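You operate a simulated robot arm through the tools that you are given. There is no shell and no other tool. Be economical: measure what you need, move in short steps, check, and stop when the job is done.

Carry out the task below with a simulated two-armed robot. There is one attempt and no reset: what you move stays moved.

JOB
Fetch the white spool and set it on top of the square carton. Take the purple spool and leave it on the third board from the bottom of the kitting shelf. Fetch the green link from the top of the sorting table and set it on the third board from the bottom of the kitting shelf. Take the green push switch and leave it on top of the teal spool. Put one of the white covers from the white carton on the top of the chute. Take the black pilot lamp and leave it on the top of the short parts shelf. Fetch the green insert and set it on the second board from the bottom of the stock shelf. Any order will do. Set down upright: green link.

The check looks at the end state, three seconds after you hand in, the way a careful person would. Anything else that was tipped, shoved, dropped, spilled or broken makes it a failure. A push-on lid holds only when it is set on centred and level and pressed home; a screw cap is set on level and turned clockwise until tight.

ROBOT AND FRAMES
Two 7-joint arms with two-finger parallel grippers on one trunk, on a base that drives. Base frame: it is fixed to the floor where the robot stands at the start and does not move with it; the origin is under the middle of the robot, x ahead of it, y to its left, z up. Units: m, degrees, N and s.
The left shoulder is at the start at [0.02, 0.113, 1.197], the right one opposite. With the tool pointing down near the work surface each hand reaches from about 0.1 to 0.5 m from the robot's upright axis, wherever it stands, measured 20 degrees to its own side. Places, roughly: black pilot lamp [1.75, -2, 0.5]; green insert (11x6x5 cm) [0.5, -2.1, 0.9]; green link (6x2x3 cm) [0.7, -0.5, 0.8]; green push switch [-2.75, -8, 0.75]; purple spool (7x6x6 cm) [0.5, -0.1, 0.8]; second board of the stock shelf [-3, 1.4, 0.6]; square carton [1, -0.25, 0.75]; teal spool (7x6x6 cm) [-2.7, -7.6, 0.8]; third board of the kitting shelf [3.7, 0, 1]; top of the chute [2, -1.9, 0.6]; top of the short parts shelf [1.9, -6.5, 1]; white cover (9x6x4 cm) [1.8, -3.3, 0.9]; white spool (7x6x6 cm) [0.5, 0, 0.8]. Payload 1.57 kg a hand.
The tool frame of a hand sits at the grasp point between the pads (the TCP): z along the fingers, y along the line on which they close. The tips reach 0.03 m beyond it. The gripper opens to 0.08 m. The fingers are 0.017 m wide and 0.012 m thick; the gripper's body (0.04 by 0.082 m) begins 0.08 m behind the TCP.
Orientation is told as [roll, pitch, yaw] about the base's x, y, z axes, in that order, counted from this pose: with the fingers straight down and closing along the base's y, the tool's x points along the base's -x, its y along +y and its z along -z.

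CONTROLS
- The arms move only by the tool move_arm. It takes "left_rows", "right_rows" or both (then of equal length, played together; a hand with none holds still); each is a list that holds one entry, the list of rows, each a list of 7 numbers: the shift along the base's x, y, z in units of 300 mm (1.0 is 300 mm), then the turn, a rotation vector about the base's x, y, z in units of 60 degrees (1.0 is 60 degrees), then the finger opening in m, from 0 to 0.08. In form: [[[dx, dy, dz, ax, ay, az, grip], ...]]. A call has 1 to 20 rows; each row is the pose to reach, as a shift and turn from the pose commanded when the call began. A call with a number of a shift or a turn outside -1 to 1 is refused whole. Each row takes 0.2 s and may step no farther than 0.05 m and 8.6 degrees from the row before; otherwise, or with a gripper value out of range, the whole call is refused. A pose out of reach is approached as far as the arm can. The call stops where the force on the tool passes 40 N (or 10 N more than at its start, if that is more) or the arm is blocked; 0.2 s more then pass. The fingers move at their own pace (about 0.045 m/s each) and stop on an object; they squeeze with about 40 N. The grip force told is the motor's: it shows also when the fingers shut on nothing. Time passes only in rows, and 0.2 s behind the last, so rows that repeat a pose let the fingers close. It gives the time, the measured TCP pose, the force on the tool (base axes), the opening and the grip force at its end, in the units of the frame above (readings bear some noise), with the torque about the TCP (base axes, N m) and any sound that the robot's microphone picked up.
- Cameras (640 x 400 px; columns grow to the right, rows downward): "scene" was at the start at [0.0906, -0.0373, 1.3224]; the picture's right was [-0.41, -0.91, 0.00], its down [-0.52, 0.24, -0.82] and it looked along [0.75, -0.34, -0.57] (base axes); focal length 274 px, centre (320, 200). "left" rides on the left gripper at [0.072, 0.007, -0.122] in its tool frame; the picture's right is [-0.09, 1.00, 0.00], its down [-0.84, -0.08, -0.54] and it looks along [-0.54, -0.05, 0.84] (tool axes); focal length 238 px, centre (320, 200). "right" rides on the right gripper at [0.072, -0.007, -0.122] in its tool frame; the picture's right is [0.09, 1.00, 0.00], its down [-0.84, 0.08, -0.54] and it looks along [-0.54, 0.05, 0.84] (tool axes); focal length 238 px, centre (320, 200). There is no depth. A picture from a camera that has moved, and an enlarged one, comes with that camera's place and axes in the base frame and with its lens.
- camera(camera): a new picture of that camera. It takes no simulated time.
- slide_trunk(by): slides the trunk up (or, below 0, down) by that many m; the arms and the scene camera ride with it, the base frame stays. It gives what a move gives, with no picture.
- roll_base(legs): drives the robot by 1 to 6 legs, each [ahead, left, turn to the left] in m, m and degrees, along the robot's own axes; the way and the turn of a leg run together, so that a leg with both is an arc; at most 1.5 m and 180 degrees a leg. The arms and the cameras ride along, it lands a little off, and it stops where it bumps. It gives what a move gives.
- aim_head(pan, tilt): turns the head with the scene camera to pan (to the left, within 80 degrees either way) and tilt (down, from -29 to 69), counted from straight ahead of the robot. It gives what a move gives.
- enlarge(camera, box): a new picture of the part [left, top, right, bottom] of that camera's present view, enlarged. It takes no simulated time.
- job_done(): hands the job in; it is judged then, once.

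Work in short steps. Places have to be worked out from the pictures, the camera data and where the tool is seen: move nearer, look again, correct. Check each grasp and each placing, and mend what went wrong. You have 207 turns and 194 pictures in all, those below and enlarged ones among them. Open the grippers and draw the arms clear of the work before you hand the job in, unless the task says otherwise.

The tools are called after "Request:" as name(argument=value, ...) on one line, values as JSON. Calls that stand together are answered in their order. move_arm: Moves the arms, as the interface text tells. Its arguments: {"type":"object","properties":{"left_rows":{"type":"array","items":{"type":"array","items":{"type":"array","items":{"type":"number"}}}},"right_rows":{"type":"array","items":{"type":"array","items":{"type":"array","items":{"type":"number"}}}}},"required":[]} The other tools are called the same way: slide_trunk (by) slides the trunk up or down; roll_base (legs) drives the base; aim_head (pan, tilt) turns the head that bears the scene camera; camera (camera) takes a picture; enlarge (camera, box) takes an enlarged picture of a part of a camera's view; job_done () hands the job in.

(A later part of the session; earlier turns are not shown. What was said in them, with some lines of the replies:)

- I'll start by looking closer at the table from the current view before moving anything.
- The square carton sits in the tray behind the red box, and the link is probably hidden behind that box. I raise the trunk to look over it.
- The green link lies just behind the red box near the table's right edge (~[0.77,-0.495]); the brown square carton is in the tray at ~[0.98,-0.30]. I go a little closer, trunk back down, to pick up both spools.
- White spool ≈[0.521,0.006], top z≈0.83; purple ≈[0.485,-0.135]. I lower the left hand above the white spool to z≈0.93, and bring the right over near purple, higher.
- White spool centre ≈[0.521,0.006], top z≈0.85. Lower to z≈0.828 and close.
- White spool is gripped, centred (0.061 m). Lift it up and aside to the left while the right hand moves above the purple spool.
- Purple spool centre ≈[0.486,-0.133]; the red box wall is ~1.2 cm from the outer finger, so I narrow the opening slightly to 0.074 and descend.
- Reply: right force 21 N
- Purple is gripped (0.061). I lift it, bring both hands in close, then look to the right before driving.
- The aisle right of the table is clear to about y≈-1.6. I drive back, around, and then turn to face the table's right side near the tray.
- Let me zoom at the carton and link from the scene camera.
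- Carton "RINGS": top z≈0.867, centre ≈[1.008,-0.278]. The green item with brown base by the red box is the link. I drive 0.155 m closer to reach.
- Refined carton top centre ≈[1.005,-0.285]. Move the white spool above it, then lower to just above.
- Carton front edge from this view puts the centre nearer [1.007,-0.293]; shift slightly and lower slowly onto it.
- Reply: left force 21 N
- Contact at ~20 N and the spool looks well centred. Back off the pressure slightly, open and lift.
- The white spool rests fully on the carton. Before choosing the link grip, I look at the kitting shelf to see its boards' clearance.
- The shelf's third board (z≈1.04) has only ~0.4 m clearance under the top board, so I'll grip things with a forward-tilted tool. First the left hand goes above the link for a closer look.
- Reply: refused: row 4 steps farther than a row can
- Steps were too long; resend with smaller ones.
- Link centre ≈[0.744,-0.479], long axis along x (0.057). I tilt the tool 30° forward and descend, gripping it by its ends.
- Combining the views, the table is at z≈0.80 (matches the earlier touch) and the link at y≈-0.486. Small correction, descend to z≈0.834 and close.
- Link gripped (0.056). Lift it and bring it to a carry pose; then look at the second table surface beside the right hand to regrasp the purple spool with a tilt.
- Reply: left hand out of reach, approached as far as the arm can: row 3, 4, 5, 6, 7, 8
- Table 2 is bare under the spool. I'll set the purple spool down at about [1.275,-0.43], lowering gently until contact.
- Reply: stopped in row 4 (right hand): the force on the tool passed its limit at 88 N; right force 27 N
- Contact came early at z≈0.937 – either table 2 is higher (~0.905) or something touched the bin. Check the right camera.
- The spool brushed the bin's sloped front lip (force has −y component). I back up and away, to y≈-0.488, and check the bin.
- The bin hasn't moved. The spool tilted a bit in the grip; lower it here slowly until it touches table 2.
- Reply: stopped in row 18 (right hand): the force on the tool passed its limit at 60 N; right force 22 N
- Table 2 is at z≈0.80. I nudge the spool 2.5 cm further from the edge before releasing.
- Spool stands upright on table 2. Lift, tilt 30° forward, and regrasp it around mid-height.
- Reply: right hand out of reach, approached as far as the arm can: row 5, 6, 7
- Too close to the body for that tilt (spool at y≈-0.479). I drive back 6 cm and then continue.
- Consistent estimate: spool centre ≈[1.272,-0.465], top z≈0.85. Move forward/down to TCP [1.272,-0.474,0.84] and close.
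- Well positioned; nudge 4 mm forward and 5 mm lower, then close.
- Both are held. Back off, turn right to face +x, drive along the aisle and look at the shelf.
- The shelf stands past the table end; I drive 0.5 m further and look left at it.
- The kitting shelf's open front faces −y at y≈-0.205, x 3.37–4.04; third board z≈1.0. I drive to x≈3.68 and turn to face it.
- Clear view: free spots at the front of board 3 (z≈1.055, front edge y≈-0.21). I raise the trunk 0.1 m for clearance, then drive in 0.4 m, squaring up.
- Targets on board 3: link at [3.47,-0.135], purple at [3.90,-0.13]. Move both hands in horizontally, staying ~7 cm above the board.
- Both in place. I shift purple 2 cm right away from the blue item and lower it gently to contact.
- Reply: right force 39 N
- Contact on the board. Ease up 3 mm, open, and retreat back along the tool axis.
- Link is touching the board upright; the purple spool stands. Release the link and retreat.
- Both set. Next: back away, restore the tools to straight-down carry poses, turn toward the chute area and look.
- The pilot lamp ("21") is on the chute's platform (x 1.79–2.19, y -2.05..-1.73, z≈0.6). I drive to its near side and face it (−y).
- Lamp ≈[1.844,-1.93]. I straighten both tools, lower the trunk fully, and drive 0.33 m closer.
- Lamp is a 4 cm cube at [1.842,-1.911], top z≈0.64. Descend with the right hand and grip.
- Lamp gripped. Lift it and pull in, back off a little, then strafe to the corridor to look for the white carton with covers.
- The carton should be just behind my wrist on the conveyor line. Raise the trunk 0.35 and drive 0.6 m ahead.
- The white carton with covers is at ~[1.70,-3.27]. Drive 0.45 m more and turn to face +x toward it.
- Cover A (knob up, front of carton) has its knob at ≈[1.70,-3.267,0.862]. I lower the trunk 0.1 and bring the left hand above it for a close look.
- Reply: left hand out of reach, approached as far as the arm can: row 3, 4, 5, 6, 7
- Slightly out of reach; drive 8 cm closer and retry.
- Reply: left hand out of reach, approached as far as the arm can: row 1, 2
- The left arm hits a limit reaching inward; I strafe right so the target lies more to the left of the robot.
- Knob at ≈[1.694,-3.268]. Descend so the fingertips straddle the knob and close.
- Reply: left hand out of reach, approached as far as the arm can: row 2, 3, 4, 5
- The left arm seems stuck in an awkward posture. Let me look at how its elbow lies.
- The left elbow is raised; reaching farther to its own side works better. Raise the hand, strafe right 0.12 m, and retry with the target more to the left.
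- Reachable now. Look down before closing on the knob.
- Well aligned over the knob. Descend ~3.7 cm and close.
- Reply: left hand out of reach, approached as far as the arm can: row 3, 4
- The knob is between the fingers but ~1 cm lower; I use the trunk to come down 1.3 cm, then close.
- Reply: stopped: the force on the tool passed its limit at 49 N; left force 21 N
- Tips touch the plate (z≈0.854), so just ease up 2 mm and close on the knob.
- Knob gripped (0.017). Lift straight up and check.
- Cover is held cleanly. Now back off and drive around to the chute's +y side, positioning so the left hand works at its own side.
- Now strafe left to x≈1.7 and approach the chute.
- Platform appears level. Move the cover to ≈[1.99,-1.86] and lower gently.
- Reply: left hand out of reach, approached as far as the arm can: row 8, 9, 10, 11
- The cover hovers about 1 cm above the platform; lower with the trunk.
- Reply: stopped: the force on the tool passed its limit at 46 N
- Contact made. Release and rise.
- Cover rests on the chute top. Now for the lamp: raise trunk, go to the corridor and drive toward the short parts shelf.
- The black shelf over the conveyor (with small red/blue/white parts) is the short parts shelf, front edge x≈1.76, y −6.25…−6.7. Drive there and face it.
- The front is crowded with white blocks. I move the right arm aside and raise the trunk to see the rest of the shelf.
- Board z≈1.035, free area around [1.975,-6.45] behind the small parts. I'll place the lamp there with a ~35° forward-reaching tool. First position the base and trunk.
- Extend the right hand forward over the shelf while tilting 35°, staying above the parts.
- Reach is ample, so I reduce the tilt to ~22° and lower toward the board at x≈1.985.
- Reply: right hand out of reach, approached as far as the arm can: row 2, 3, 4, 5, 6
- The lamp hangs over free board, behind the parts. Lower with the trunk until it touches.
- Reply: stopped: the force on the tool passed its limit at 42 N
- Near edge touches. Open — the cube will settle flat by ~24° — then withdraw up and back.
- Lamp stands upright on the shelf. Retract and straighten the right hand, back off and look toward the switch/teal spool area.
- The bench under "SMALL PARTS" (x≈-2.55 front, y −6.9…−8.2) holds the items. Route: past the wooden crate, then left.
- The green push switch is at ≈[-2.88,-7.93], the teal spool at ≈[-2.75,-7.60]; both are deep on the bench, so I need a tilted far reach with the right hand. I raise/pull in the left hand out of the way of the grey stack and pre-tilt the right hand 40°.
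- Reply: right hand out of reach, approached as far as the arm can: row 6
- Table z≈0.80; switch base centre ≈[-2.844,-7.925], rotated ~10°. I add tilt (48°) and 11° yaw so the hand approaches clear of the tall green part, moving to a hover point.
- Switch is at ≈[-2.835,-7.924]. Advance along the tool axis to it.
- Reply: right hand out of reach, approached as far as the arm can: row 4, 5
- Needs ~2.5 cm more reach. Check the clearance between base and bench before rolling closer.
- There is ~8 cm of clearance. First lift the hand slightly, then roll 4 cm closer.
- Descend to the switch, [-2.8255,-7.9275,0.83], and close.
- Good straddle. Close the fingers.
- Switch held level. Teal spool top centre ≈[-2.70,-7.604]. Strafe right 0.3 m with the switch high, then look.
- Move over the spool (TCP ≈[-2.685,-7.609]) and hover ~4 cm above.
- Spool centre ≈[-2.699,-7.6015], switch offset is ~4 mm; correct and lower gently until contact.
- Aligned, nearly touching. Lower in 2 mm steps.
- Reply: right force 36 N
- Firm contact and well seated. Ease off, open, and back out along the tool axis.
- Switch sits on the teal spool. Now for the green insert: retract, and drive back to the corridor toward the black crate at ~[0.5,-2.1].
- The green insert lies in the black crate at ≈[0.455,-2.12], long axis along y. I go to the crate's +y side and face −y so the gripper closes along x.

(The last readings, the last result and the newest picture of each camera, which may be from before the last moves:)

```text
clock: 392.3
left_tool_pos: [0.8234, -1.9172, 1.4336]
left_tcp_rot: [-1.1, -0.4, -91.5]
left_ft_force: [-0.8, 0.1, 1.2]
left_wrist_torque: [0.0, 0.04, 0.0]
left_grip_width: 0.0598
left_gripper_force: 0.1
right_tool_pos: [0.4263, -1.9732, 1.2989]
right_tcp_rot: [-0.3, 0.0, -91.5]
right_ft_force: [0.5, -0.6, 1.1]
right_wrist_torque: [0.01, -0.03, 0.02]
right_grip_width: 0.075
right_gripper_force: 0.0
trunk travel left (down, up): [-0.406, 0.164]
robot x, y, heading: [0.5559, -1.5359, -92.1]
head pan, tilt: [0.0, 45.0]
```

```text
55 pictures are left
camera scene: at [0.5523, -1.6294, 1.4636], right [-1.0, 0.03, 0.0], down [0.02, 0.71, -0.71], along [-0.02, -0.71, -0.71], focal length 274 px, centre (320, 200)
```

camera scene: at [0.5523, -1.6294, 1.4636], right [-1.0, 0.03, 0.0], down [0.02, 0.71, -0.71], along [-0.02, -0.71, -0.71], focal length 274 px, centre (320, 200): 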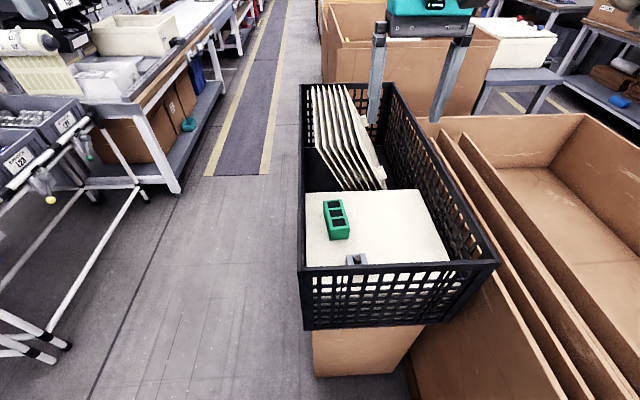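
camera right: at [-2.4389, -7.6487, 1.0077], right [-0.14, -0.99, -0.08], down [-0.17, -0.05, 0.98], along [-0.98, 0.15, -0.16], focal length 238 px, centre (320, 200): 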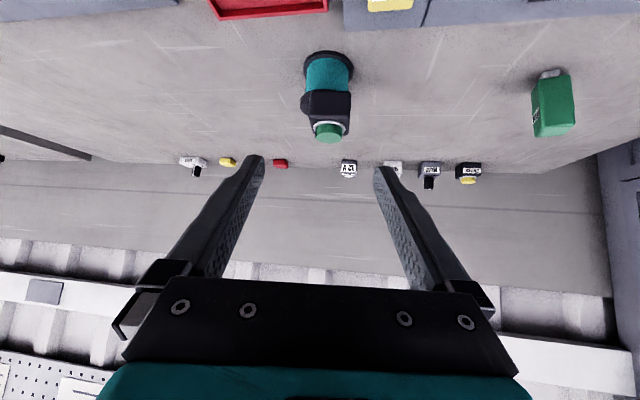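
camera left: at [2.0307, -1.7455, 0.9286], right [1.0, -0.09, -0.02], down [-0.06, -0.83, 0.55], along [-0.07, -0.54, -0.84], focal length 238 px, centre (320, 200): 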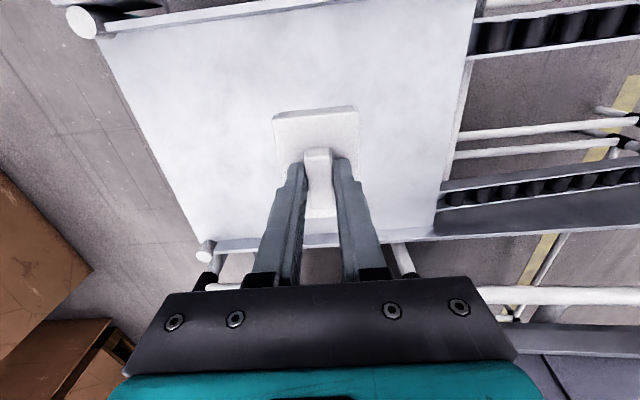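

Request:
enlarge(camera="scene", box=[280, 170, 480, 290])

Request:
camera(camera="right")

```text
3.20 times, centred on (380, 230) of scene
camera zoom: at [0.5523, -1.6294, 1.4636], right [-1.0, 0.03, 0.0], down [0.02, 0.71, -0.71], along [-0.02, -0.71, -0.71], focal length 877 px, centre (128, 104)
```

zoom: 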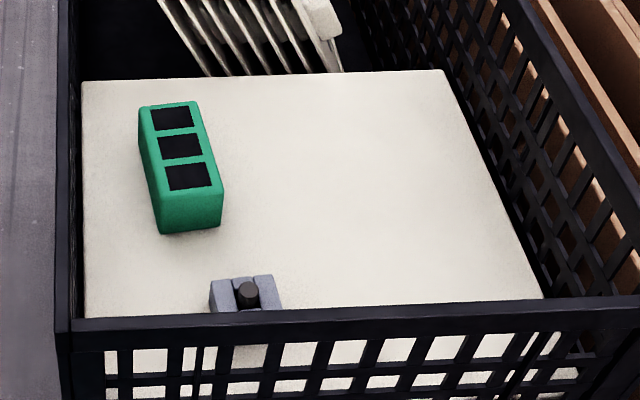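

```text
53 pictures are left
camera right: at [0.4202, -1.9033, 1.421], right [1.0, 0.07, -0.01], down [0.06, -0.84, 0.54], along [0.03, -0.54, -0.84], focal length 238 px, centre (320, 200)
```

right: 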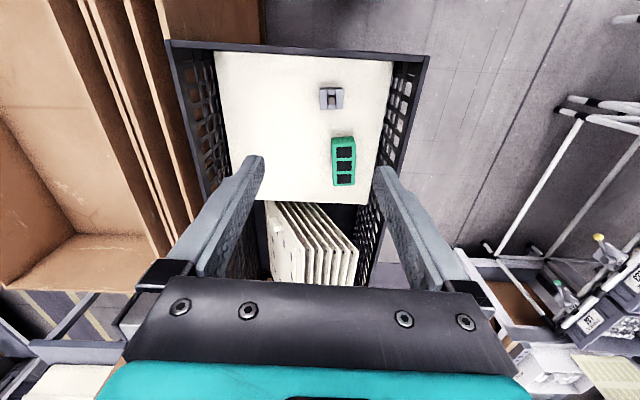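

Insert ≈[0.49,-2.113], top z≈0.92. Move the right hand above it with a 25° tilt and look.

Request:
move_arm(right_rows=[[[0.05, -0.08, -0.08, -0.09, 0, 0, 0.08], [0.1, -0.16, -0.18, -0.18, 0, 0, 0.08], [0.15, -0.24, -0.3, -0.27, 0, 0, 0.08], [0.2, -0.32, -0.42, -0.36, 0, 0, 0.08], [0.21, -0.39, -0.54, -0.417, 0, 0, 0.08], [0.21, -0.39, -0.667, -0.417, 0, 0, 0.08]]])

Request:
camera(camera="right")

```text
clock: 393.7
left_tool_pos: [0.8223, -1.9172, 1.4344]
left_tcp_rot: [-1.1, -0.5, -91.5]
left_ft_force: [-0.3, -0.2, 0.6]
left_wrist_torque: [0.02, 0.02, 0.02]
left_grip_width: 0.0602
left_gripper_force: 0.1
right_tool_pos: [0.4886, -2.0906, 1.0973]
right_tcp_rot: [0.4, -24.7, -91.6]
right_ft_force: [0.7, 0.0, 0.2]
right_wrist_torque: [-0.01, -0.02, 0.0]
right_grip_width: 0.0798
right_gripper_force: 0.2
trunk travel left (down, up): [-0.406, 0.164]
robot x, y, heading: [0.5541, -1.5397, -91.9]
head pan, tilt: [0.0, 45.0]
```

```text
52 pictures are left
camera right: at [0.4835, -1.9754, 1.1782], right [1.0, 0.06, -0.03], down [0.06, -0.53, 0.84], along [0.03, -0.84, -0.53], focal length 238 px, centre (320, 200)
```

right: 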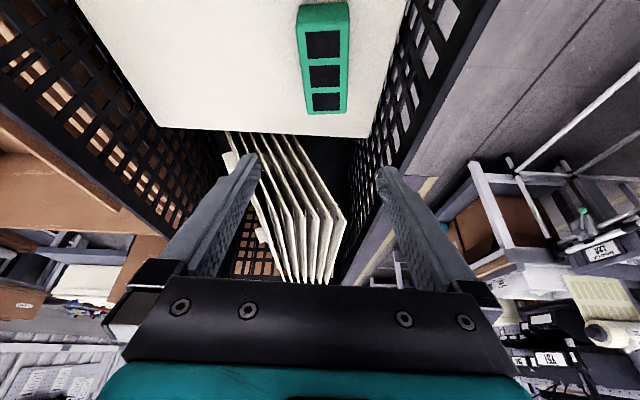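

Insert centre ≈[0.487,-2.119]. Descend and grip.

Request:
move_arm(right_rows=[[[-0.005, -0.03, -0.14, 0, 0, 0, 0.08], [-0.005, -0.06, -0.28, 0, 0, 0, 0.08], [-0.005, -0.071, -0.4, 0, 0, 0, 0.08], [-0.005, -0.071, -0.5, 0, 0, 0, 0.08]]])

Request:
camera(camera="right")

Request:
enlarge(camera="scene", box=[260, 120, 460, 290])

```text
clock: 394.7
left_tool_pos: [0.8251, -1.9156, 1.4349]
left_tcp_rot: [-1.1, -0.5, -91.5]
left_ft_force: [-0.9, -0.6, -0.1]
left_wrist_torque: [-0.01, 0.0, -0.02]
left_grip_width: 0.06
left_gripper_force: 0.2
right_tool_pos: [0.4854, -2.1123, 0.9457]
right_tcp_rot: [0.4, -25.0, -91.6]
right_ft_force: [0.2, 0.0, 0.7]
right_wrist_torque: [-0.06, 0.0, -0.05]
right_grip_width: 0.0801
right_gripper_force: 0.1
trunk travel left (down, up): [-0.406, 0.164]
robot x, y, heading: [0.5557, -1.5368, -92.2]
head pan, tilt: [0.0, 45.0]
```

```text
51 pictures are left
camera right: at [0.4807, -1.9962, 1.0264], right [1.0, 0.06, -0.03], down [0.06, -0.53, 0.84], along [0.03, -0.84, -0.53], focal length 238 px, centre (320, 200)
```

right: 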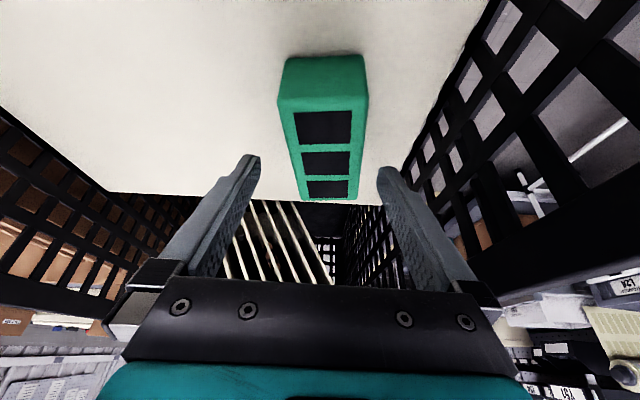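

```text
2.35 times, centred on (360, 205) of scene
camera zoom: at [0.5525, -1.6295, 1.4636], right [-1.0, 0.03, 0.0], down [0.02, 0.71, -0.71], along [-0.02, -0.71, -0.71], focal length 645 px, centre (226, 188)
```

zoom: 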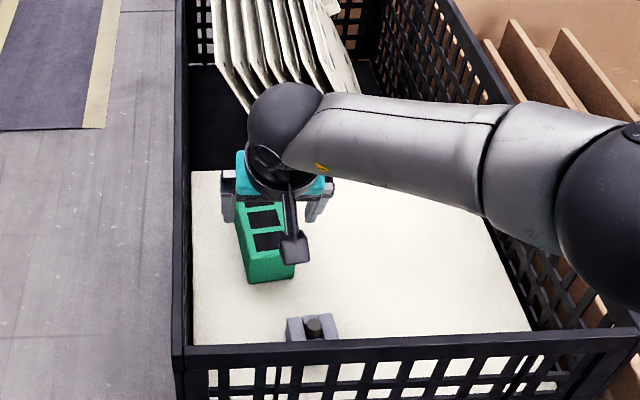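

Refined: insert centre ≈[0.490,-2.137], top z≈0.905. Adjust with a small yaw and close.

Request:
move_arm(right_rows=[[[0.012, -0.059, -0.04, 0, 0, 0.06, 0.08], [0.012, -0.059, -0.1, 0, 0, 0.06, 0.08], [0.012, -0.059, -0.15, 0, 0, 0.06, 0.08], [0.012, -0.059, -0.18, 0, 0, 0.06, 0.08], [0.012, -0.059, -0.18, 0, 0, 0.06, 0.04], [0.012, -0.059, -0.18, 0, 0, 0.06, 0.03], [0.012, -0.059, -0.18, 0, 0, 0.06, 0.03], [0.012, -0.059, -0.18, 0, 0, 0.06, 0.03]]])

Request:
camera(camera="right")

```text
clock: 396.5
left_tool_pos: [0.8238, -1.9167, 1.4354]
left_tcp_rot: [-1.1, -0.5, -91.5]
left_ft_force: [0.5, 0.5, 0.3]
left_wrist_torque: [-0.01, 0.0, -0.01]
left_grip_width: 0.0598
left_gripper_force: 0.1
right_tool_pos: [0.49, -2.1229, 0.8976]
right_tcp_rot: [0.4, -24.9, -87.9]
right_ft_force: [1.1, 1.4, 2.5]
right_wrist_torque: [0.0, -0.11, 0.1]
right_grip_width: 0.0557
right_gripper_force: 35.7
right hand out of reach, approached as far as the arm can: row 3, 4, 5, 6, 7, 8
trunk travel left (down, up): [-0.406, 0.164]
robot x, y, heading: [0.5535, -1.5376, -92.0]
head pan, tilt: [0.0, 45.0]
```

```text
49 pictures are left
camera right: at [0.478, -2.0077, 0.9777], right [0.99, 0.12, -0.03], down [0.09, -0.53, 0.84], along [0.09, -0.84, -0.53], focal length 238 px, centre (320, 200)
```

right: 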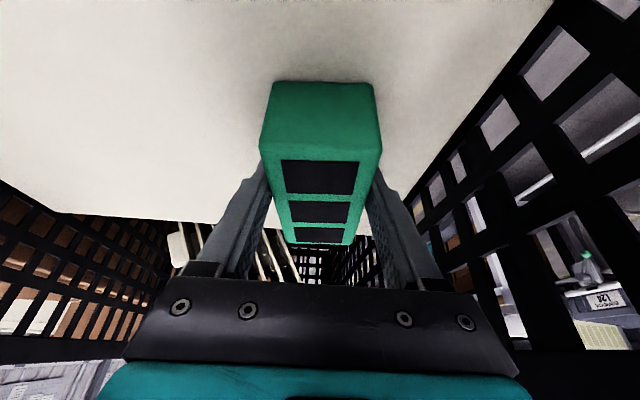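

Gripped (0.056). Lift it clear of the crate.

Request:
move_arm(right_rows=[[[0, 0.01, 0.1, 0, 0, 0, 0.03], [0, 0.02, 0.24, 0, 0, 0, 0.03], [0, 0.03, 0.38, 0, 0, 0, 0.03], [0, 0.05, 0.52, 0, 0, 0, 0.03], [0, 0.1, 0.66, 0, 0, 0, 0.03], [0, 0.2, 0.76, 0, 0, 0, 0.03]]])

Request:
camera(camera="right")

Request:
enlarge(camera="scene", box=[260, 60, 460, 290])

```text
clock: 397.9
left_tool_pos: [0.8231, -1.9154, 1.4344]
left_tcp_rot: [-1.0, -0.5, -91.4]
left_ft_force: [-0.4, 0.3, 0.7]
left_wrist_torque: [0.02, -0.02, 0.02]
left_grip_width: 0.0602
left_gripper_force: 0.0
right_tool_pos: [0.4878, -2.0627, 1.1261]
right_tcp_rot: [0.3, -25.0, -88.0]
right_ft_force: [-0.4, -0.6, -0.3]
right_wrist_torque: [-0.02, 0.0, -0.04]
right_grip_width: 0.0548
right_gripper_force: 40.2
trunk travel left (down, up): [-0.406, 0.164]
robot x, y, heading: [0.5536, -1.5385, -91.9]
head pan, tilt: [0.0, 45.0]
```

```text
48 pictures are left
camera right: at [0.475, -1.9471, 1.2065], right [0.99, 0.12, -0.03], down [0.09, -0.53, 0.84], along [0.08, -0.84, -0.53], focal length 238 px, centre (320, 200)
```

right: 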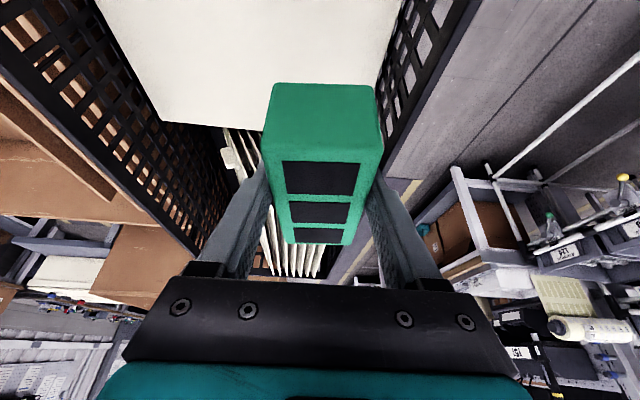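

```text
1.74 times, centred on (360, 175) of scene
camera zoom: at [0.5519, -1.6286, 1.4637], right [-1.0, 0.03, 0.0], down [0.02, 0.71, -0.71], along [-0.02, -0.71, -0.71], focal length 477 px, centre (250, 244)
```

zoom: 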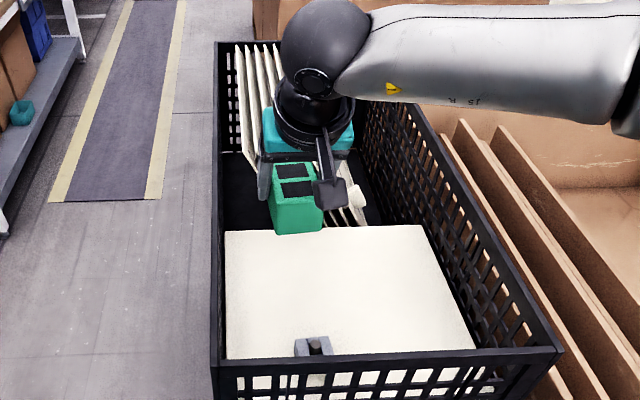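

Insert held. Back away, turn toward the stock shelf direction and look.

Request:
roll_base(legs=[[-0.4, 0, 0], [0, 0, -128]])

Request:
aim_head(pan=0, tilt=15)

Request:
camera(camera="scene")

```text
clock: 405.9
left_tool_pos: [0.107, -1.087, 1.434]
left_tcp_rot: [-1.1, -0.4, 138.1]
left_ft_force: [-0.5, 0.5, 0.4]
left_wrist_torque: [0.01, 0.02, 0.04]
left_grip_width: 0.0602
left_gripper_force: 0.0
right_tool_pos: [0.2127, -0.7362, 1.1251]
right_tcp_rot: [0.4, -24.9, 141.7]
right_ft_force: [-0.5, -0.1, -0.3]
right_wrist_torque: [-0.03, -0.02, 0.02]
right_grip_width: 0.0542
right_gripper_force: 40.0
trunk travel left (down, up): [-0.406, 0.164]
robot x, y, heading: [0.5708, -1.1281, 137.9]
head pan, tilt: [0.0, 45.0]
```

```text
clock: 406.8
left_tool_pos: [0.1087, -1.0871, 1.4331]
left_tcp_rot: [-1.1, -0.4, 138.2]
left_ft_force: [-0.1, 1.0, -0.8]
left_wrist_torque: [-0.01, 0.0, -0.02]
left_grip_width: 0.0603
left_gripper_force: 0.0
right_tool_pos: [0.2133, -0.7379, 1.1247]
right_tcp_rot: [0.4, -24.8, 141.7]
right_ft_force: [-0.8, -0.3, -1.0]
right_wrist_torque: [0.02, -0.03, 0.03]
right_grip_width: 0.0543
right_gripper_force: 39.9
trunk travel left (down, up): [-0.406, 0.164]
robot x, y, heading: [0.5664, -1.1303, 137.6]
head pan, tilt: [0.0, 15.0]
```

```text
46 pictures are left
camera scene: at [0.4944, -1.0595, 1.5103], right [0.67, 0.74, 0.0], down [0.19, -0.17, -0.97], along [-0.71, 0.65, -0.26], focal length 274 px, centre (320, 200)
```

scene: 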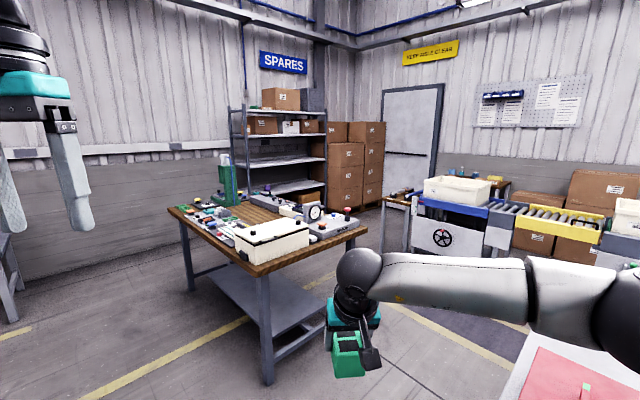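

Request:
enlarge(camera="scene", box=[200, 80, 400, 220])

```text
2.86 times, centred on (300, 150) of scene
camera zoom: at [0.4944, -1.0595, 1.5103], right [0.67, 0.74, 0.0], down [0.19, -0.17, -0.97], along [-0.71, 0.65, -0.26], focal length 783 px, centre (377, 343)
```

zoom: 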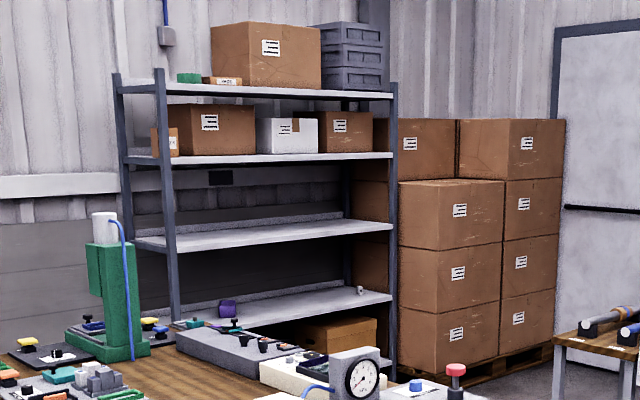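

Stock shelf ("SPARES") front faces +x at x≈-2.8, y 0.7–2.0; second board z≈0.6. I route between the tables, then west along y≈1.0.

Request:
roll_base(legs=[[0, 0, -47.6], [0, 0.68, 0], [1.2, 0, 0], [1.05, 0, 0], [0, 0, 90], [1.0, 0, 0]])

Request:
aim_head(pan=0, tilt=20)

Request:
camera(camera="scene")

```text
clock: 432.1
left_tool_pos: [-1.5135, 0.8216, 1.4344]
left_tcp_rot: [-1.1, -0.5, -179.2]
left_ft_force: [0.1, 0.2, 0.9]
left_wrist_torque: [-0.01, -0.03, 0.0]
left_grip_width: 0.06
left_gripper_force: 0.0
right_tool_pos: [-1.6722, 1.1508, 1.1252]
right_tcp_rot: [0.5, -24.9, -175.6]
right_ft_force: [-0.6, 0.6, -1.5]
right_wrist_torque: [0.02, -0.05, 0.01]
right_grip_width: 0.054
right_gripper_force: 40.4
trunk travel left (down, up): [-0.406, 0.164]
robot x, y, heading: [-1.1465, 1.1049, -179.7]
head pan, tilt: [0.0, 15.0]
```

```text
clock: 432.8
left_tool_pos: [-1.5121, 0.8212, 1.4338]
left_tcp_rot: [-1.2, -0.3, -179.3]
left_ft_force: [-0.1, 0.3, 0.5]
left_wrist_torque: [0.0, 0.01, 0.0]
left_grip_width: 0.06
left_gripper_force: 0.1
right_tool_pos: [-1.6719, 1.1514, 1.1261]
right_tcp_rot: [0.3, -24.9, -175.7]
right_ft_force: [0.6, 0.8, -0.5]
right_wrist_torque: [0.01, 0.02, 0.02]
right_grip_width: 0.0537
right_gripper_force: 40.1
trunk travel left (down, up): [-0.406, 0.164]
robot x, y, heading: [-1.143, 1.1039, -179.7]
head pan, tilt: [0.0, 20.0]
```

```text
44 pictures are left
camera scene: at [-1.2464, 1.1033, 1.5023], right [-0.01, 1.0, 0.0], down [0.34, 0.0, -0.94], along [-0.94, -0.01, -0.34], focal length 274 px, centre (320, 200)
```

scene: 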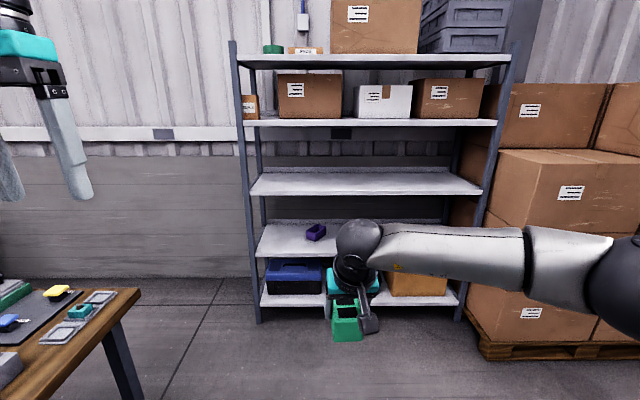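

Second board z≈0.56, front x≈-2.81, free around y≈1.4. Lower the trunk, then approach to just short of the shelf.

Request:
slide_trunk(by=-0.4)

Request:
roll_base(legs=[[0, 0.0, -0.3], [0, -0.22, 0], [1.05, 0, 0]])

Request:
camera(camera="scene")

Request:
camera(camera="right")

```text
clock: 436.6
left_tool_pos: [-1.5124, 0.8212, 1.0364]
left_tcp_rot: [-1.1, -0.3, -179.1]
left_ft_force: [0.1, 0.2, -0.1]
left_wrist_torque: [0.02, 0.0, -0.03]
left_grip_width: 0.0601
left_gripper_force: 0.0
right_tool_pos: [-1.6714, 1.1508, 0.7246]
right_tcp_rot: [0.4, -24.9, -175.8]
right_ft_force: [1.2, 0.7, -0.3]
right_wrist_torque: [-0.04, 0.01, 0.02]
right_grip_width: 0.0539
right_gripper_force: 39.7
trunk travel left (down, up): [-0.006, 0.564]
robot x, y, heading: [-1.1429, 1.0989, -179.7]
head pan, tilt: [0.0, 20.0]
```

```text
clock: 438.4
left_tool_pos: [-1.498, 0.9914, 1.0354]
left_tcp_rot: [-0.9, -0.5, 179.6]
left_ft_force: [1.2, -0.2, -0.4]
left_wrist_torque: [0.02, 0.06, 0.02]
left_grip_width: 0.0602
left_gripper_force: 0.1
right_tool_pos: [-1.6523, 1.3237, 0.7256]
right_tcp_rot: [0.3, -24.9, -176.9]
right_ft_force: [0.1, -0.7, -0.2]
right_wrist_torque: [0.03, 0.03, -0.04]
right_grip_width: 0.0538
right_gripper_force: 40.0
trunk travel left (down, up): [-0.006, 0.564]
robot x, y, heading: [-1.1266, 1.2649, 179.1]
head pan, tilt: [0.0, 20.0]
stopped in leg 2: the robot was blocked; the commanded pose is now the measured one
```

```text
43 pictures are left
camera scene: at [-1.2275, 1.2666, 1.1024], right [0.01, 1.0, 0.0], down [0.34, 0.0, -0.94], along [-0.94, 0.01, -0.34], focal length 274 px, centre (320, 200)
```

scene: 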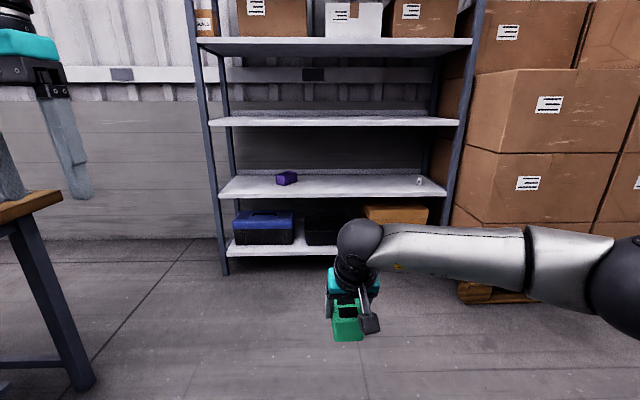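

```text
42 pictures are left
camera right: at [-1.5377, 1.3362, 0.8062], right [0.14, -0.99, -0.03], down [-0.52, -0.1, 0.85], along [-0.84, -0.1, -0.53], focal length 238 px, centre (320, 200)
```

right: 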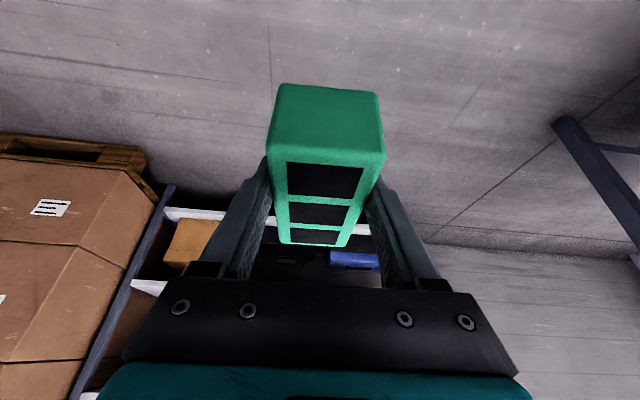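

Blocked while strafing right — something is beside my right elbow. Look there.

Request:
aim_head(pan=-75, tilt=25)

Request:
camera(camera="scene")

```text
clock: 439.8
left_tool_pos: [-1.5007, 0.9878, 1.0352]
left_tcp_rot: [-0.9, -0.5, 179.7]
left_ft_force: [-0.1, 0.7, -0.2]
left_wrist_torque: [-0.04, 0.02, 0.01]
left_grip_width: 0.0601
left_gripper_force: 0.2
right_tool_pos: [-1.6552, 1.3217, 0.7252]
right_tcp_rot: [0.4, -24.9, -176.8]
right_ft_force: [0.4, 0.0, -0.8]
right_wrist_torque: [-0.03, -0.03, -0.01]
right_grip_width: 0.0541
right_gripper_force: 39.9
trunk travel left (down, up): [-0.006, 0.564]
robot x, y, heading: [-1.1222, 1.2664, 179.5]
head pan, tilt: [-75.0, 25.0]
```

```text
41 pictures are left
camera scene: at [-1.1599, 1.3538, 1.0942], right [0.97, 0.25, 0.0], down [0.11, -0.41, -0.91], along [-0.23, 0.88, -0.42], focal length 274 px, centre (320, 200)
```

scene: 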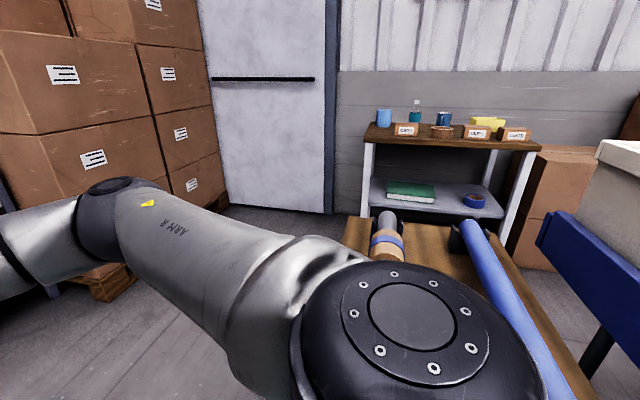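

A packing bench stands right by my right shoulder. Move slightly left off it, drive forward past it, and use the current y. I also check the bench items looked undisturbed.

Request:
roll_base(legs=[[0, 0.06, 0], [0.75, 0, 0.5], [0.3, -0.05, 0]])

Request:
aim_head(pan=0, tilt=25)

Request:
camera(camera="scene")

Request:
camera(camera="right")

```text
clock: 446.1
left_tool_pos: [-2.5413, 0.982, 1.0352]
left_tcp_rot: [-0.9, -0.6, -179.8]
left_ft_force: [0.0, 0.4, 0.5]
left_wrist_torque: [0.01, 0.03, 0.02]
left_grip_width: 0.0601
left_gripper_force: 0.1
right_tool_pos: [-2.7001, 1.3138, 0.7258]
right_tcp_rot: [0.3, -25.0, -176.3]
right_ft_force: [0.5, -0.4, -1.4]
right_wrist_torque: [0.01, -0.01, 0.01]
right_grip_width: 0.0538
right_gripper_force: 40.5
trunk travel left (down, up): [-0.006, 0.564]
robot x, y, heading: [-2.1702, 1.2617, 179.9]
head pan, tilt: [-75.0, 25.0]
```

```text
clock: 447.6
left_tool_pos: [-2.5403, 0.9835, 1.0352]
left_tcp_rot: [-0.9, -0.6, -179.8]
left_ft_force: [0.2, -0.2, 0.2]
left_wrist_torque: [0.0, -0.01, 0.0]
left_grip_width: 0.0603
left_gripper_force: 0.1
right_tool_pos: [-2.6986, 1.3147, 0.7246]
right_tcp_rot: [0.4, -24.9, -176.4]
right_ft_force: [-0.3, -0.2, 0.0]
right_wrist_torque: [0.02, 0.01, -0.02]
right_grip_width: 0.0537
right_gripper_force: 39.6
trunk travel left (down, up): [-0.006, 0.564]
robot x, y, heading: [-2.1728, 1.2646, 179.8]
head pan, tilt: [0.0, 25.0]
```

```text
40 pictures are left
camera scene: at [-2.2724, 1.2618, 1.0942], right [0.0, 1.0, 0.0], down [0.42, 0.0, -0.91], along [-0.91, 0.0, -0.42], focal length 274 px, centre (320, 200)
```

scene: 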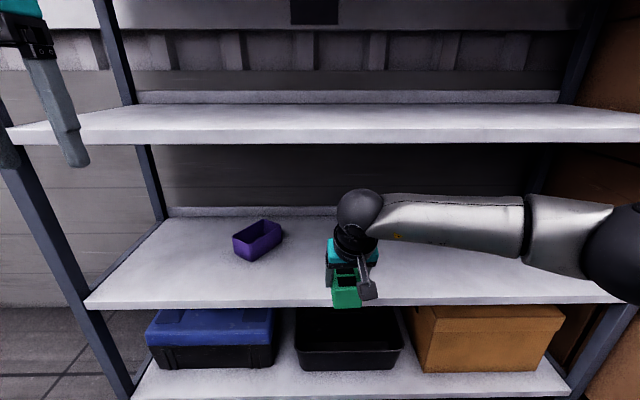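

```text
39 pictures are left
camera right: at [-2.5841, 1.328, 0.806], right [0.15, -0.99, -0.03], down [-0.52, -0.11, 0.84], along [-0.84, -0.11, -0.53], focal length 238 px, centre (320, 200)
```

right: 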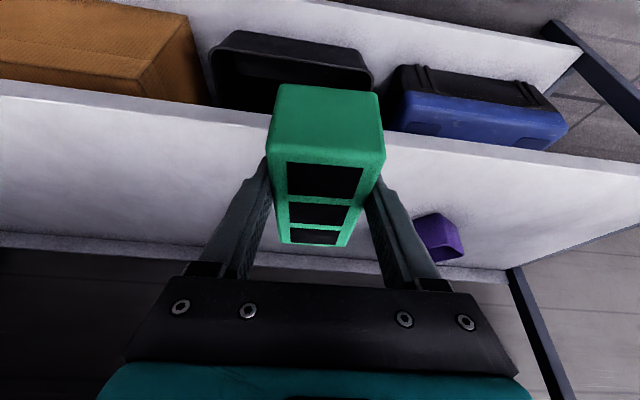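

Board 2: z≈0.55, front edge x≈-2.82. Lower the insert a bit, roll 0.1 m in, and extend over the board.

Request:
move_arm(right_rows=[[[0, 0, -0.1, 0, 0, 0, 0.03], [0, 0, -0.17, 0, 0, 0, 0.03]]])

Request:
roll_base(legs=[[0.1, 0, 0]])

Request:
move_arm(right_rows=[[[-0.1, 0, 0, 0, 0, 0, 0.03], [-0.2, 0, 0, 0, 0, 0, 0.03], [-0.29, 0, 0, 0, 0, 0, 0.03]]])

Request:
camera(camera="right")

Request:
camera(camera="scene")

```text
clock: 448.2
left_tool_pos: [-2.5414, 0.9834, 1.0353]
left_tcp_rot: [-0.9, -0.5, -179.8]
left_ft_force: [0.2, 0.1, 0.4]
left_wrist_torque: [0.0, 0.03, -0.01]
left_grip_width: 0.0597
left_gripper_force: 0.1
right_tool_pos: [-2.6998, 1.3144, 0.6733]
right_tcp_rot: [0.3, -25.0, -176.3]
right_ft_force: [0.4, 0.2, -1.1]
right_wrist_torque: [0.01, 0.0, 0.0]
right_grip_width: 0.0539
right_gripper_force: 39.8
trunk travel left (down, up): [-0.006, 0.564]
robot x, y, heading: [-2.1707, 1.2663, 180.2]
head pan, tilt: [0.0, 25.0]
```

```text
clock: 449.3
left_tool_pos: [-2.6388, 0.9821, 1.0357]
left_tcp_rot: [-0.8, -0.5, -179.7]
left_ft_force: [-0.2, 0.2, 0.0]
left_wrist_torque: [-0.03, 0.0, 0.01]
left_grip_width: 0.0598
left_gripper_force: 0.1
right_tool_pos: [-2.7969, 1.3132, 0.6721]
right_tcp_rot: [0.3, -25.0, -176.3]
right_ft_force: [-0.3, 0.8, -0.6]
right_wrist_torque: [0.0, 0.03, 0.01]
right_grip_width: 0.0541
right_gripper_force: 40.1
trunk travel left (down, up): [-0.006, 0.564]
robot x, y, heading: [-2.2653, 1.2676, 180.1]
head pan, tilt: [0.0, 25.0]
```

```text
clock: 450.1
left_tool_pos: [-2.6395, 0.9813, 1.0358]
left_tcp_rot: [-0.8, -0.5, -179.8]
left_ft_force: [0.1, -0.2, -0.8]
left_wrist_torque: [0.0, 0.01, 0.01]
left_grip_width: 0.0602
left_gripper_force: 0.1
right_tool_pos: [-2.8828, 1.3144, 0.6712]
right_tcp_rot: [0.2, -24.9, -176.2]
right_ft_force: [-0.6, 1.5, 0.4]
right_wrist_torque: [-0.02, -0.01, 0.0]
right_grip_width: 0.054
right_gripper_force: 40.2
trunk travel left (down, up): [-0.006, 0.564]
robot x, y, heading: [-2.2699, 1.2627, 179.9]
head pan, tilt: [0.0, 25.0]
```

```text
38 pictures are left
camera right: at [-2.7676, 1.3283, 0.7531], right [0.15, -0.99, -0.03], down [-0.52, -0.11, 0.84], along [-0.84, -0.11, -0.53], focal length 238 px, centre (320, 200)
```

right: 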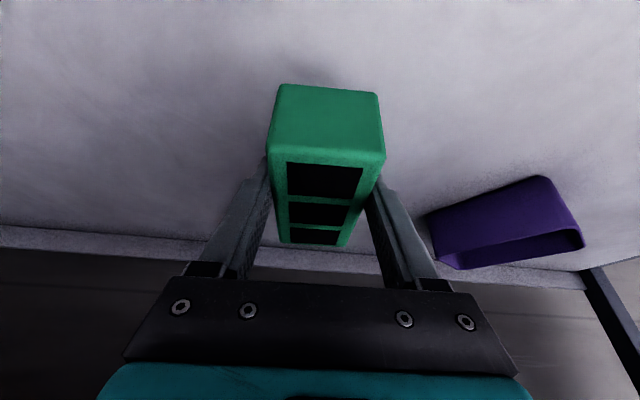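

```text
37 pictures are left
camera scene: at [-2.3709, 1.2617, 1.0942], right [0.0, 1.0, 0.0], down [0.42, 0.0, -0.91], along [-0.91, 0.0, -0.42], focal length 274 px, centre (320, 200)
```

scene: 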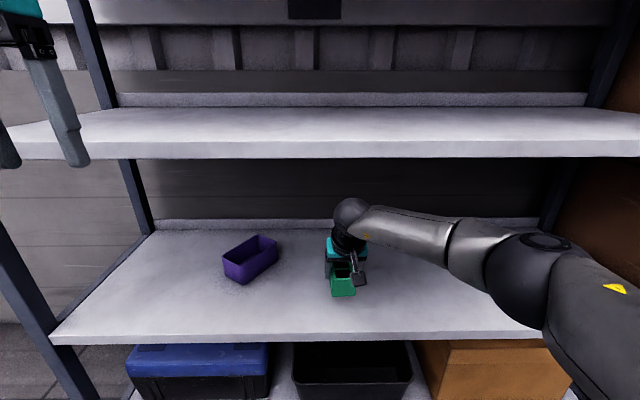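

Insert is well inside board 2, clear of the purple item. Lower gently to contact.

Request:
move_arm(right_rows=[[[0, 0, -0.06, 0, 0, 0, 0.03], [0, 0, -0.12, 0, 0, 0, 0.03], [0, 0, -0.15, 0, 0, 0, 0.03], [0, 0, -0.17, 0, 0, 0, 0.03], [0, 0, -0.185, 0, 0, 0, 0.03], [0, 0, -0.2, 0, 0, 0, 0.03], [0, 0, -0.215, 0, 0, 0, 0.03], [0, 0, -0.23, 0, 0, 0, 0.03], [0, 0, -0.245, 0, 0, 0, 0.03], [0, 0, -0.26, 0, 0, 0, 0.03]]])

Request:
camera(camera="right")

Request:
enlarge(camera="scene", box=[240, 180, 460, 360])

```text
clock: 451.6
left_tool_pos: [-2.6381, 0.9831, 1.035]
left_tcp_rot: [-0.9, -0.6, -179.7]
left_ft_force: [0.0, 0.2, 1.2]
left_wrist_torque: [0.01, 0.04, 0.05]
left_grip_width: 0.0601
left_gripper_force: 0.0
right_tool_pos: [-2.8869, 1.3131, 0.6206]
right_tcp_rot: [0.5, -25.6, -176.4]
right_ft_force: [6.3, 0.6, 13.4]
right_wrist_torque: [0.26, -0.51, -0.16]
right_grip_width: 0.0541
right_gripper_force: 40.2
trunk travel left (down, up): [-0.006, 0.564]
robot x, y, heading: [-2.2703, 1.2622, 179.9]
head pan, tilt: [0.0, 25.0]
stopped in row 7 (right hand): the force on the tool passed its limit at 45 N (the readings are from after the stop); the commanded pose is now the measured one
```

```text
36 pictures are left
camera right: at [-2.7705, 1.3273, 0.6999], right [0.15, -0.99, -0.03], down [-0.51, -0.11, 0.85], along [-0.84, -0.11, -0.52], focal length 238 px, centre (320, 200)
```

right: 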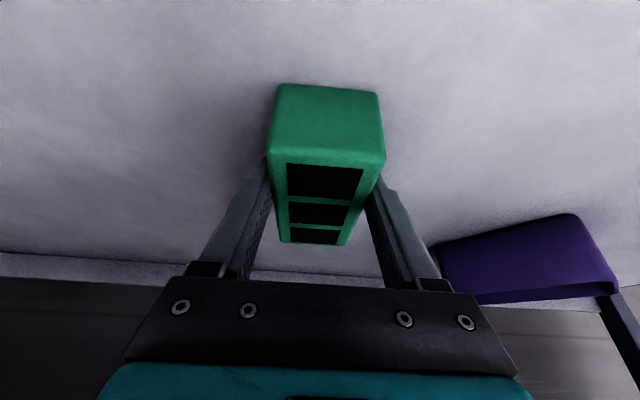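

```text
2.22 times, centred on (350, 270) of scene
camera zoom: at [-2.369, 1.2619, 1.0943], right [0.0, 1.0, 0.0], down [0.42, 0.0, -0.91], along [-0.91, 0.0, -0.42], focal length 609 px, centre (253, 44)
```

zoom: 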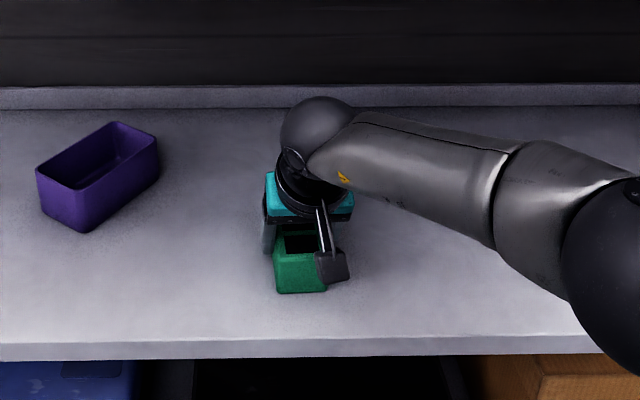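

Contact with the board. Ease off, open, and retreat.

Request:
move_arm(right_rows=[[[0, 0, 0.003, 0, 0, 0, 0.054], [0, 0, 0.003, 0, 0, 0, 0.065], [0, 0, 0.003, 0, 0, 0, 0.078], [0, 0, 0.003, 0, 0, 0, 0.078], [0.04, 0, 0.09, 0, 0, 0, 0.078], [0.09, 0, 0.2, 0, 0, 0, 0.078], [0.2, 0, 0.25, 0, 0, 0, 0.078], [0.34, 0, 0.25, 0, 0, 0, 0.078]]])

Request:
roll_base(legs=[[-0.3, 0, 0]])

Request:
camera(camera="scene")

Request:
camera(camera="right")

```text
clock: 453.4
left_tool_pos: [-2.6398, 0.9825, 1.0365]
left_tcp_rot: [-0.9, -0.5, -179.8]
left_ft_force: [-1.4, 0.4, 0.2]
left_wrist_torque: [-0.02, -0.02, -0.01]
left_grip_width: 0.0597
left_gripper_force: 0.1
right_tool_pos: [-2.7849, 1.3154, 0.6929]
right_tcp_rot: [0.5, -25.5, -176.5]
right_ft_force: [0.0, 0.9, -0.9]
right_wrist_torque: [-0.01, 0.0, 0.01]
right_grip_width: 0.078
right_gripper_force: 0.0
trunk travel left (down, up): [-0.006, 0.564]
robot x, y, heading: [-2.2692, 1.2637, 180.1]
head pan, tilt: [0.0, 25.0]
```

```text
clock: 455.4
left_tool_pos: [-2.3415, 0.9836, 1.0351]
left_tcp_rot: [-0.8, -0.5, -180.0]
left_ft_force: [0.4, 0.2, -1.3]
left_wrist_torque: [0.01, -0.01, 0.04]
left_grip_width: 0.0601
left_gripper_force: 0.1
right_tool_pos: [-2.4867, 1.314, 0.692]
right_tcp_rot: [0.4, -25.4, -176.6]
right_ft_force: [0.2, -0.7, 0.0]
right_wrist_torque: [-0.01, -0.01, -0.01]
right_grip_width: 0.0778
right_gripper_force: 0.0
trunk travel left (down, up): [-0.006, 0.564]
robot x, y, heading: [-1.9712, 1.2619, 179.6]
head pan, tilt: [0.0, 25.0]
```

```text
34 pictures are left
camera scene: at [-2.0728, 1.2613, 1.0942], right [0.0, 1.0, 0.0], down [0.42, 0.0, -0.91], along [-0.91, 0.0, -0.42], focal length 274 px, centre (320, 200)
```

scene: 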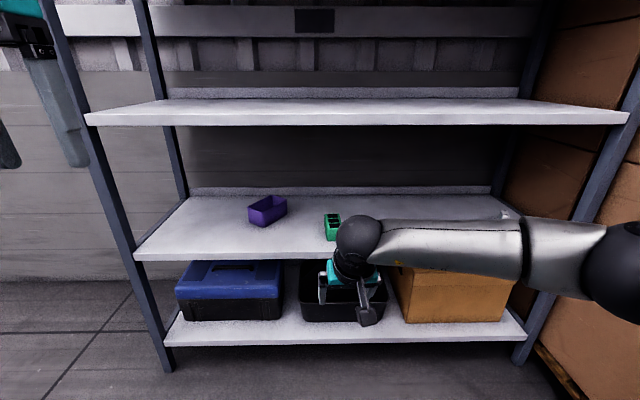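

```text
33 pictures are left
camera right: at [-2.371, 1.3271, 0.7721], right [0.15, -0.99, -0.03], down [-0.52, -0.11, 0.85], along [-0.84, -0.11, -0.53], focal length 238 px, centre (320, 200)
```

right: 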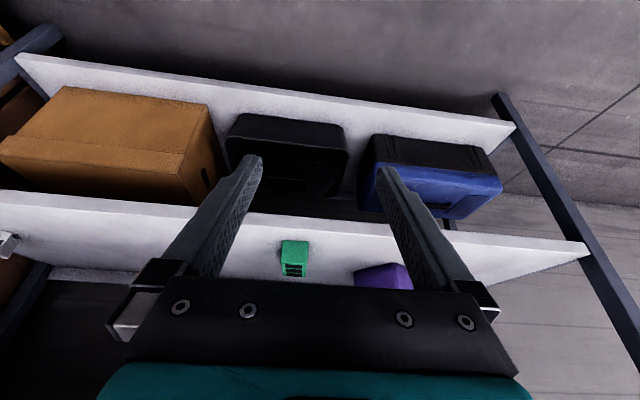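

All items are placed. I check the packing bench I bumped lightly: raise the trunk, turn, and look.

Request:
slide_trunk(by=0.45)

Request:
roll_base(legs=[[0, 0.2, 0], [0, 0, -90]])

Request:
aim_head(pan=-50, tilt=25)

Request:
camera(camera="scene")

```text
refused: 0.45 is not a number from -0.4 to 0.4
```

```text
clock: 460.9
left_tool_pos: [-2.2447, 1.4371, 1.0345]
left_tcp_rot: [-1.0, -0.5, 89.1]
left_ft_force: [-0.2, -0.5, -0.6]
left_wrist_torque: [0.01, -0.02, 0.01]
left_grip_width: 0.0601
left_gripper_force: 0.0
right_tool_pos: [-1.9111, 1.5766, 0.6941]
right_tcp_rot: [0.5, -25.5, 92.4]
right_ft_force: [0.3, 0.7, -0.2]
right_wrist_torque: [0.02, -0.01, 0.01]
right_grip_width: 0.0781
right_gripper_force: 0.1
trunk travel left (down, up): [-0.006, 0.564]
robot x, y, heading: [-1.9742, 1.0601, 89.2]
head pan, tilt: [0.0, 25.0]
```

```text
clock: 462.1
left_tool_pos: [-2.2442, 1.4382, 1.0344]
left_tcp_rot: [-0.9, -0.5, 89.1]
left_ft_force: [-0.2, -0.8, -0.2]
left_wrist_torque: [0.02, -0.01, -0.02]
left_grip_width: 0.06
left_gripper_force: 0.1
right_tool_pos: [-1.9105, 1.5766, 0.6919]
right_tcp_rot: [0.4, -25.4, 92.5]
right_ft_force: [-0.5, -0.5, 0.2]
right_wrist_torque: [0.02, -0.01, 0.03]
right_grip_width: 0.0779
right_gripper_force: 0.0
trunk travel left (down, up): [-0.006, 0.564]
robot x, y, heading: [-1.9745, 1.0621, 88.8]
head pan, tilt: [-50.0, 25.0]
```

```text
32 pictures are left
camera scene: at [-1.8998, 1.1288, 1.0942], right [0.63, -0.78, 0.0], down [-0.33, -0.26, -0.91], along [0.71, 0.57, -0.42], focal length 274 px, centre (320, 200)
```

scene: 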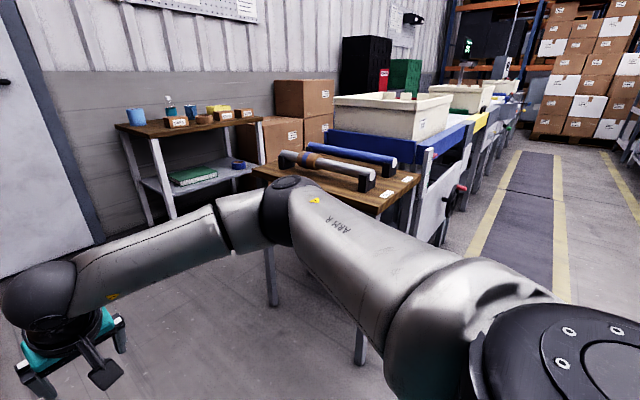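

The packing bench and its tubes are undisturbed. All seven placements have been checked, the grippers are open and the arms are clear, so I hand in.

Request:
job_done()

```text
The job is handed in.
```

I made all seven placements and handed the job in; each item looked in place in the last picture I took of it.

- **White spool:** standing on top of the square carton.
- **Purple spool and green link:** on the third board of the kitting shelf, with the link upright.
- **White cover:** one cover, on top of the chute.
- **Black pilot lamp:** on top of the short parts shelf. I let go of it tilted about 24 degrees and it settled flat.
- **Green push switch:** on top of the teal spool.
- **Green insert:** on the second board of the stock shelf.

Two unplanned contacts happened along the way:

- **Y24 bin:** the purple spool knocked the front lip of this bin on the second table. The bin's front corner was in the same place afterwards.
- **Packing bench:** I was blocked while moving sideways near the stock shelf, beside this bench. The tubes on the bench looked undisturbed when I checked.
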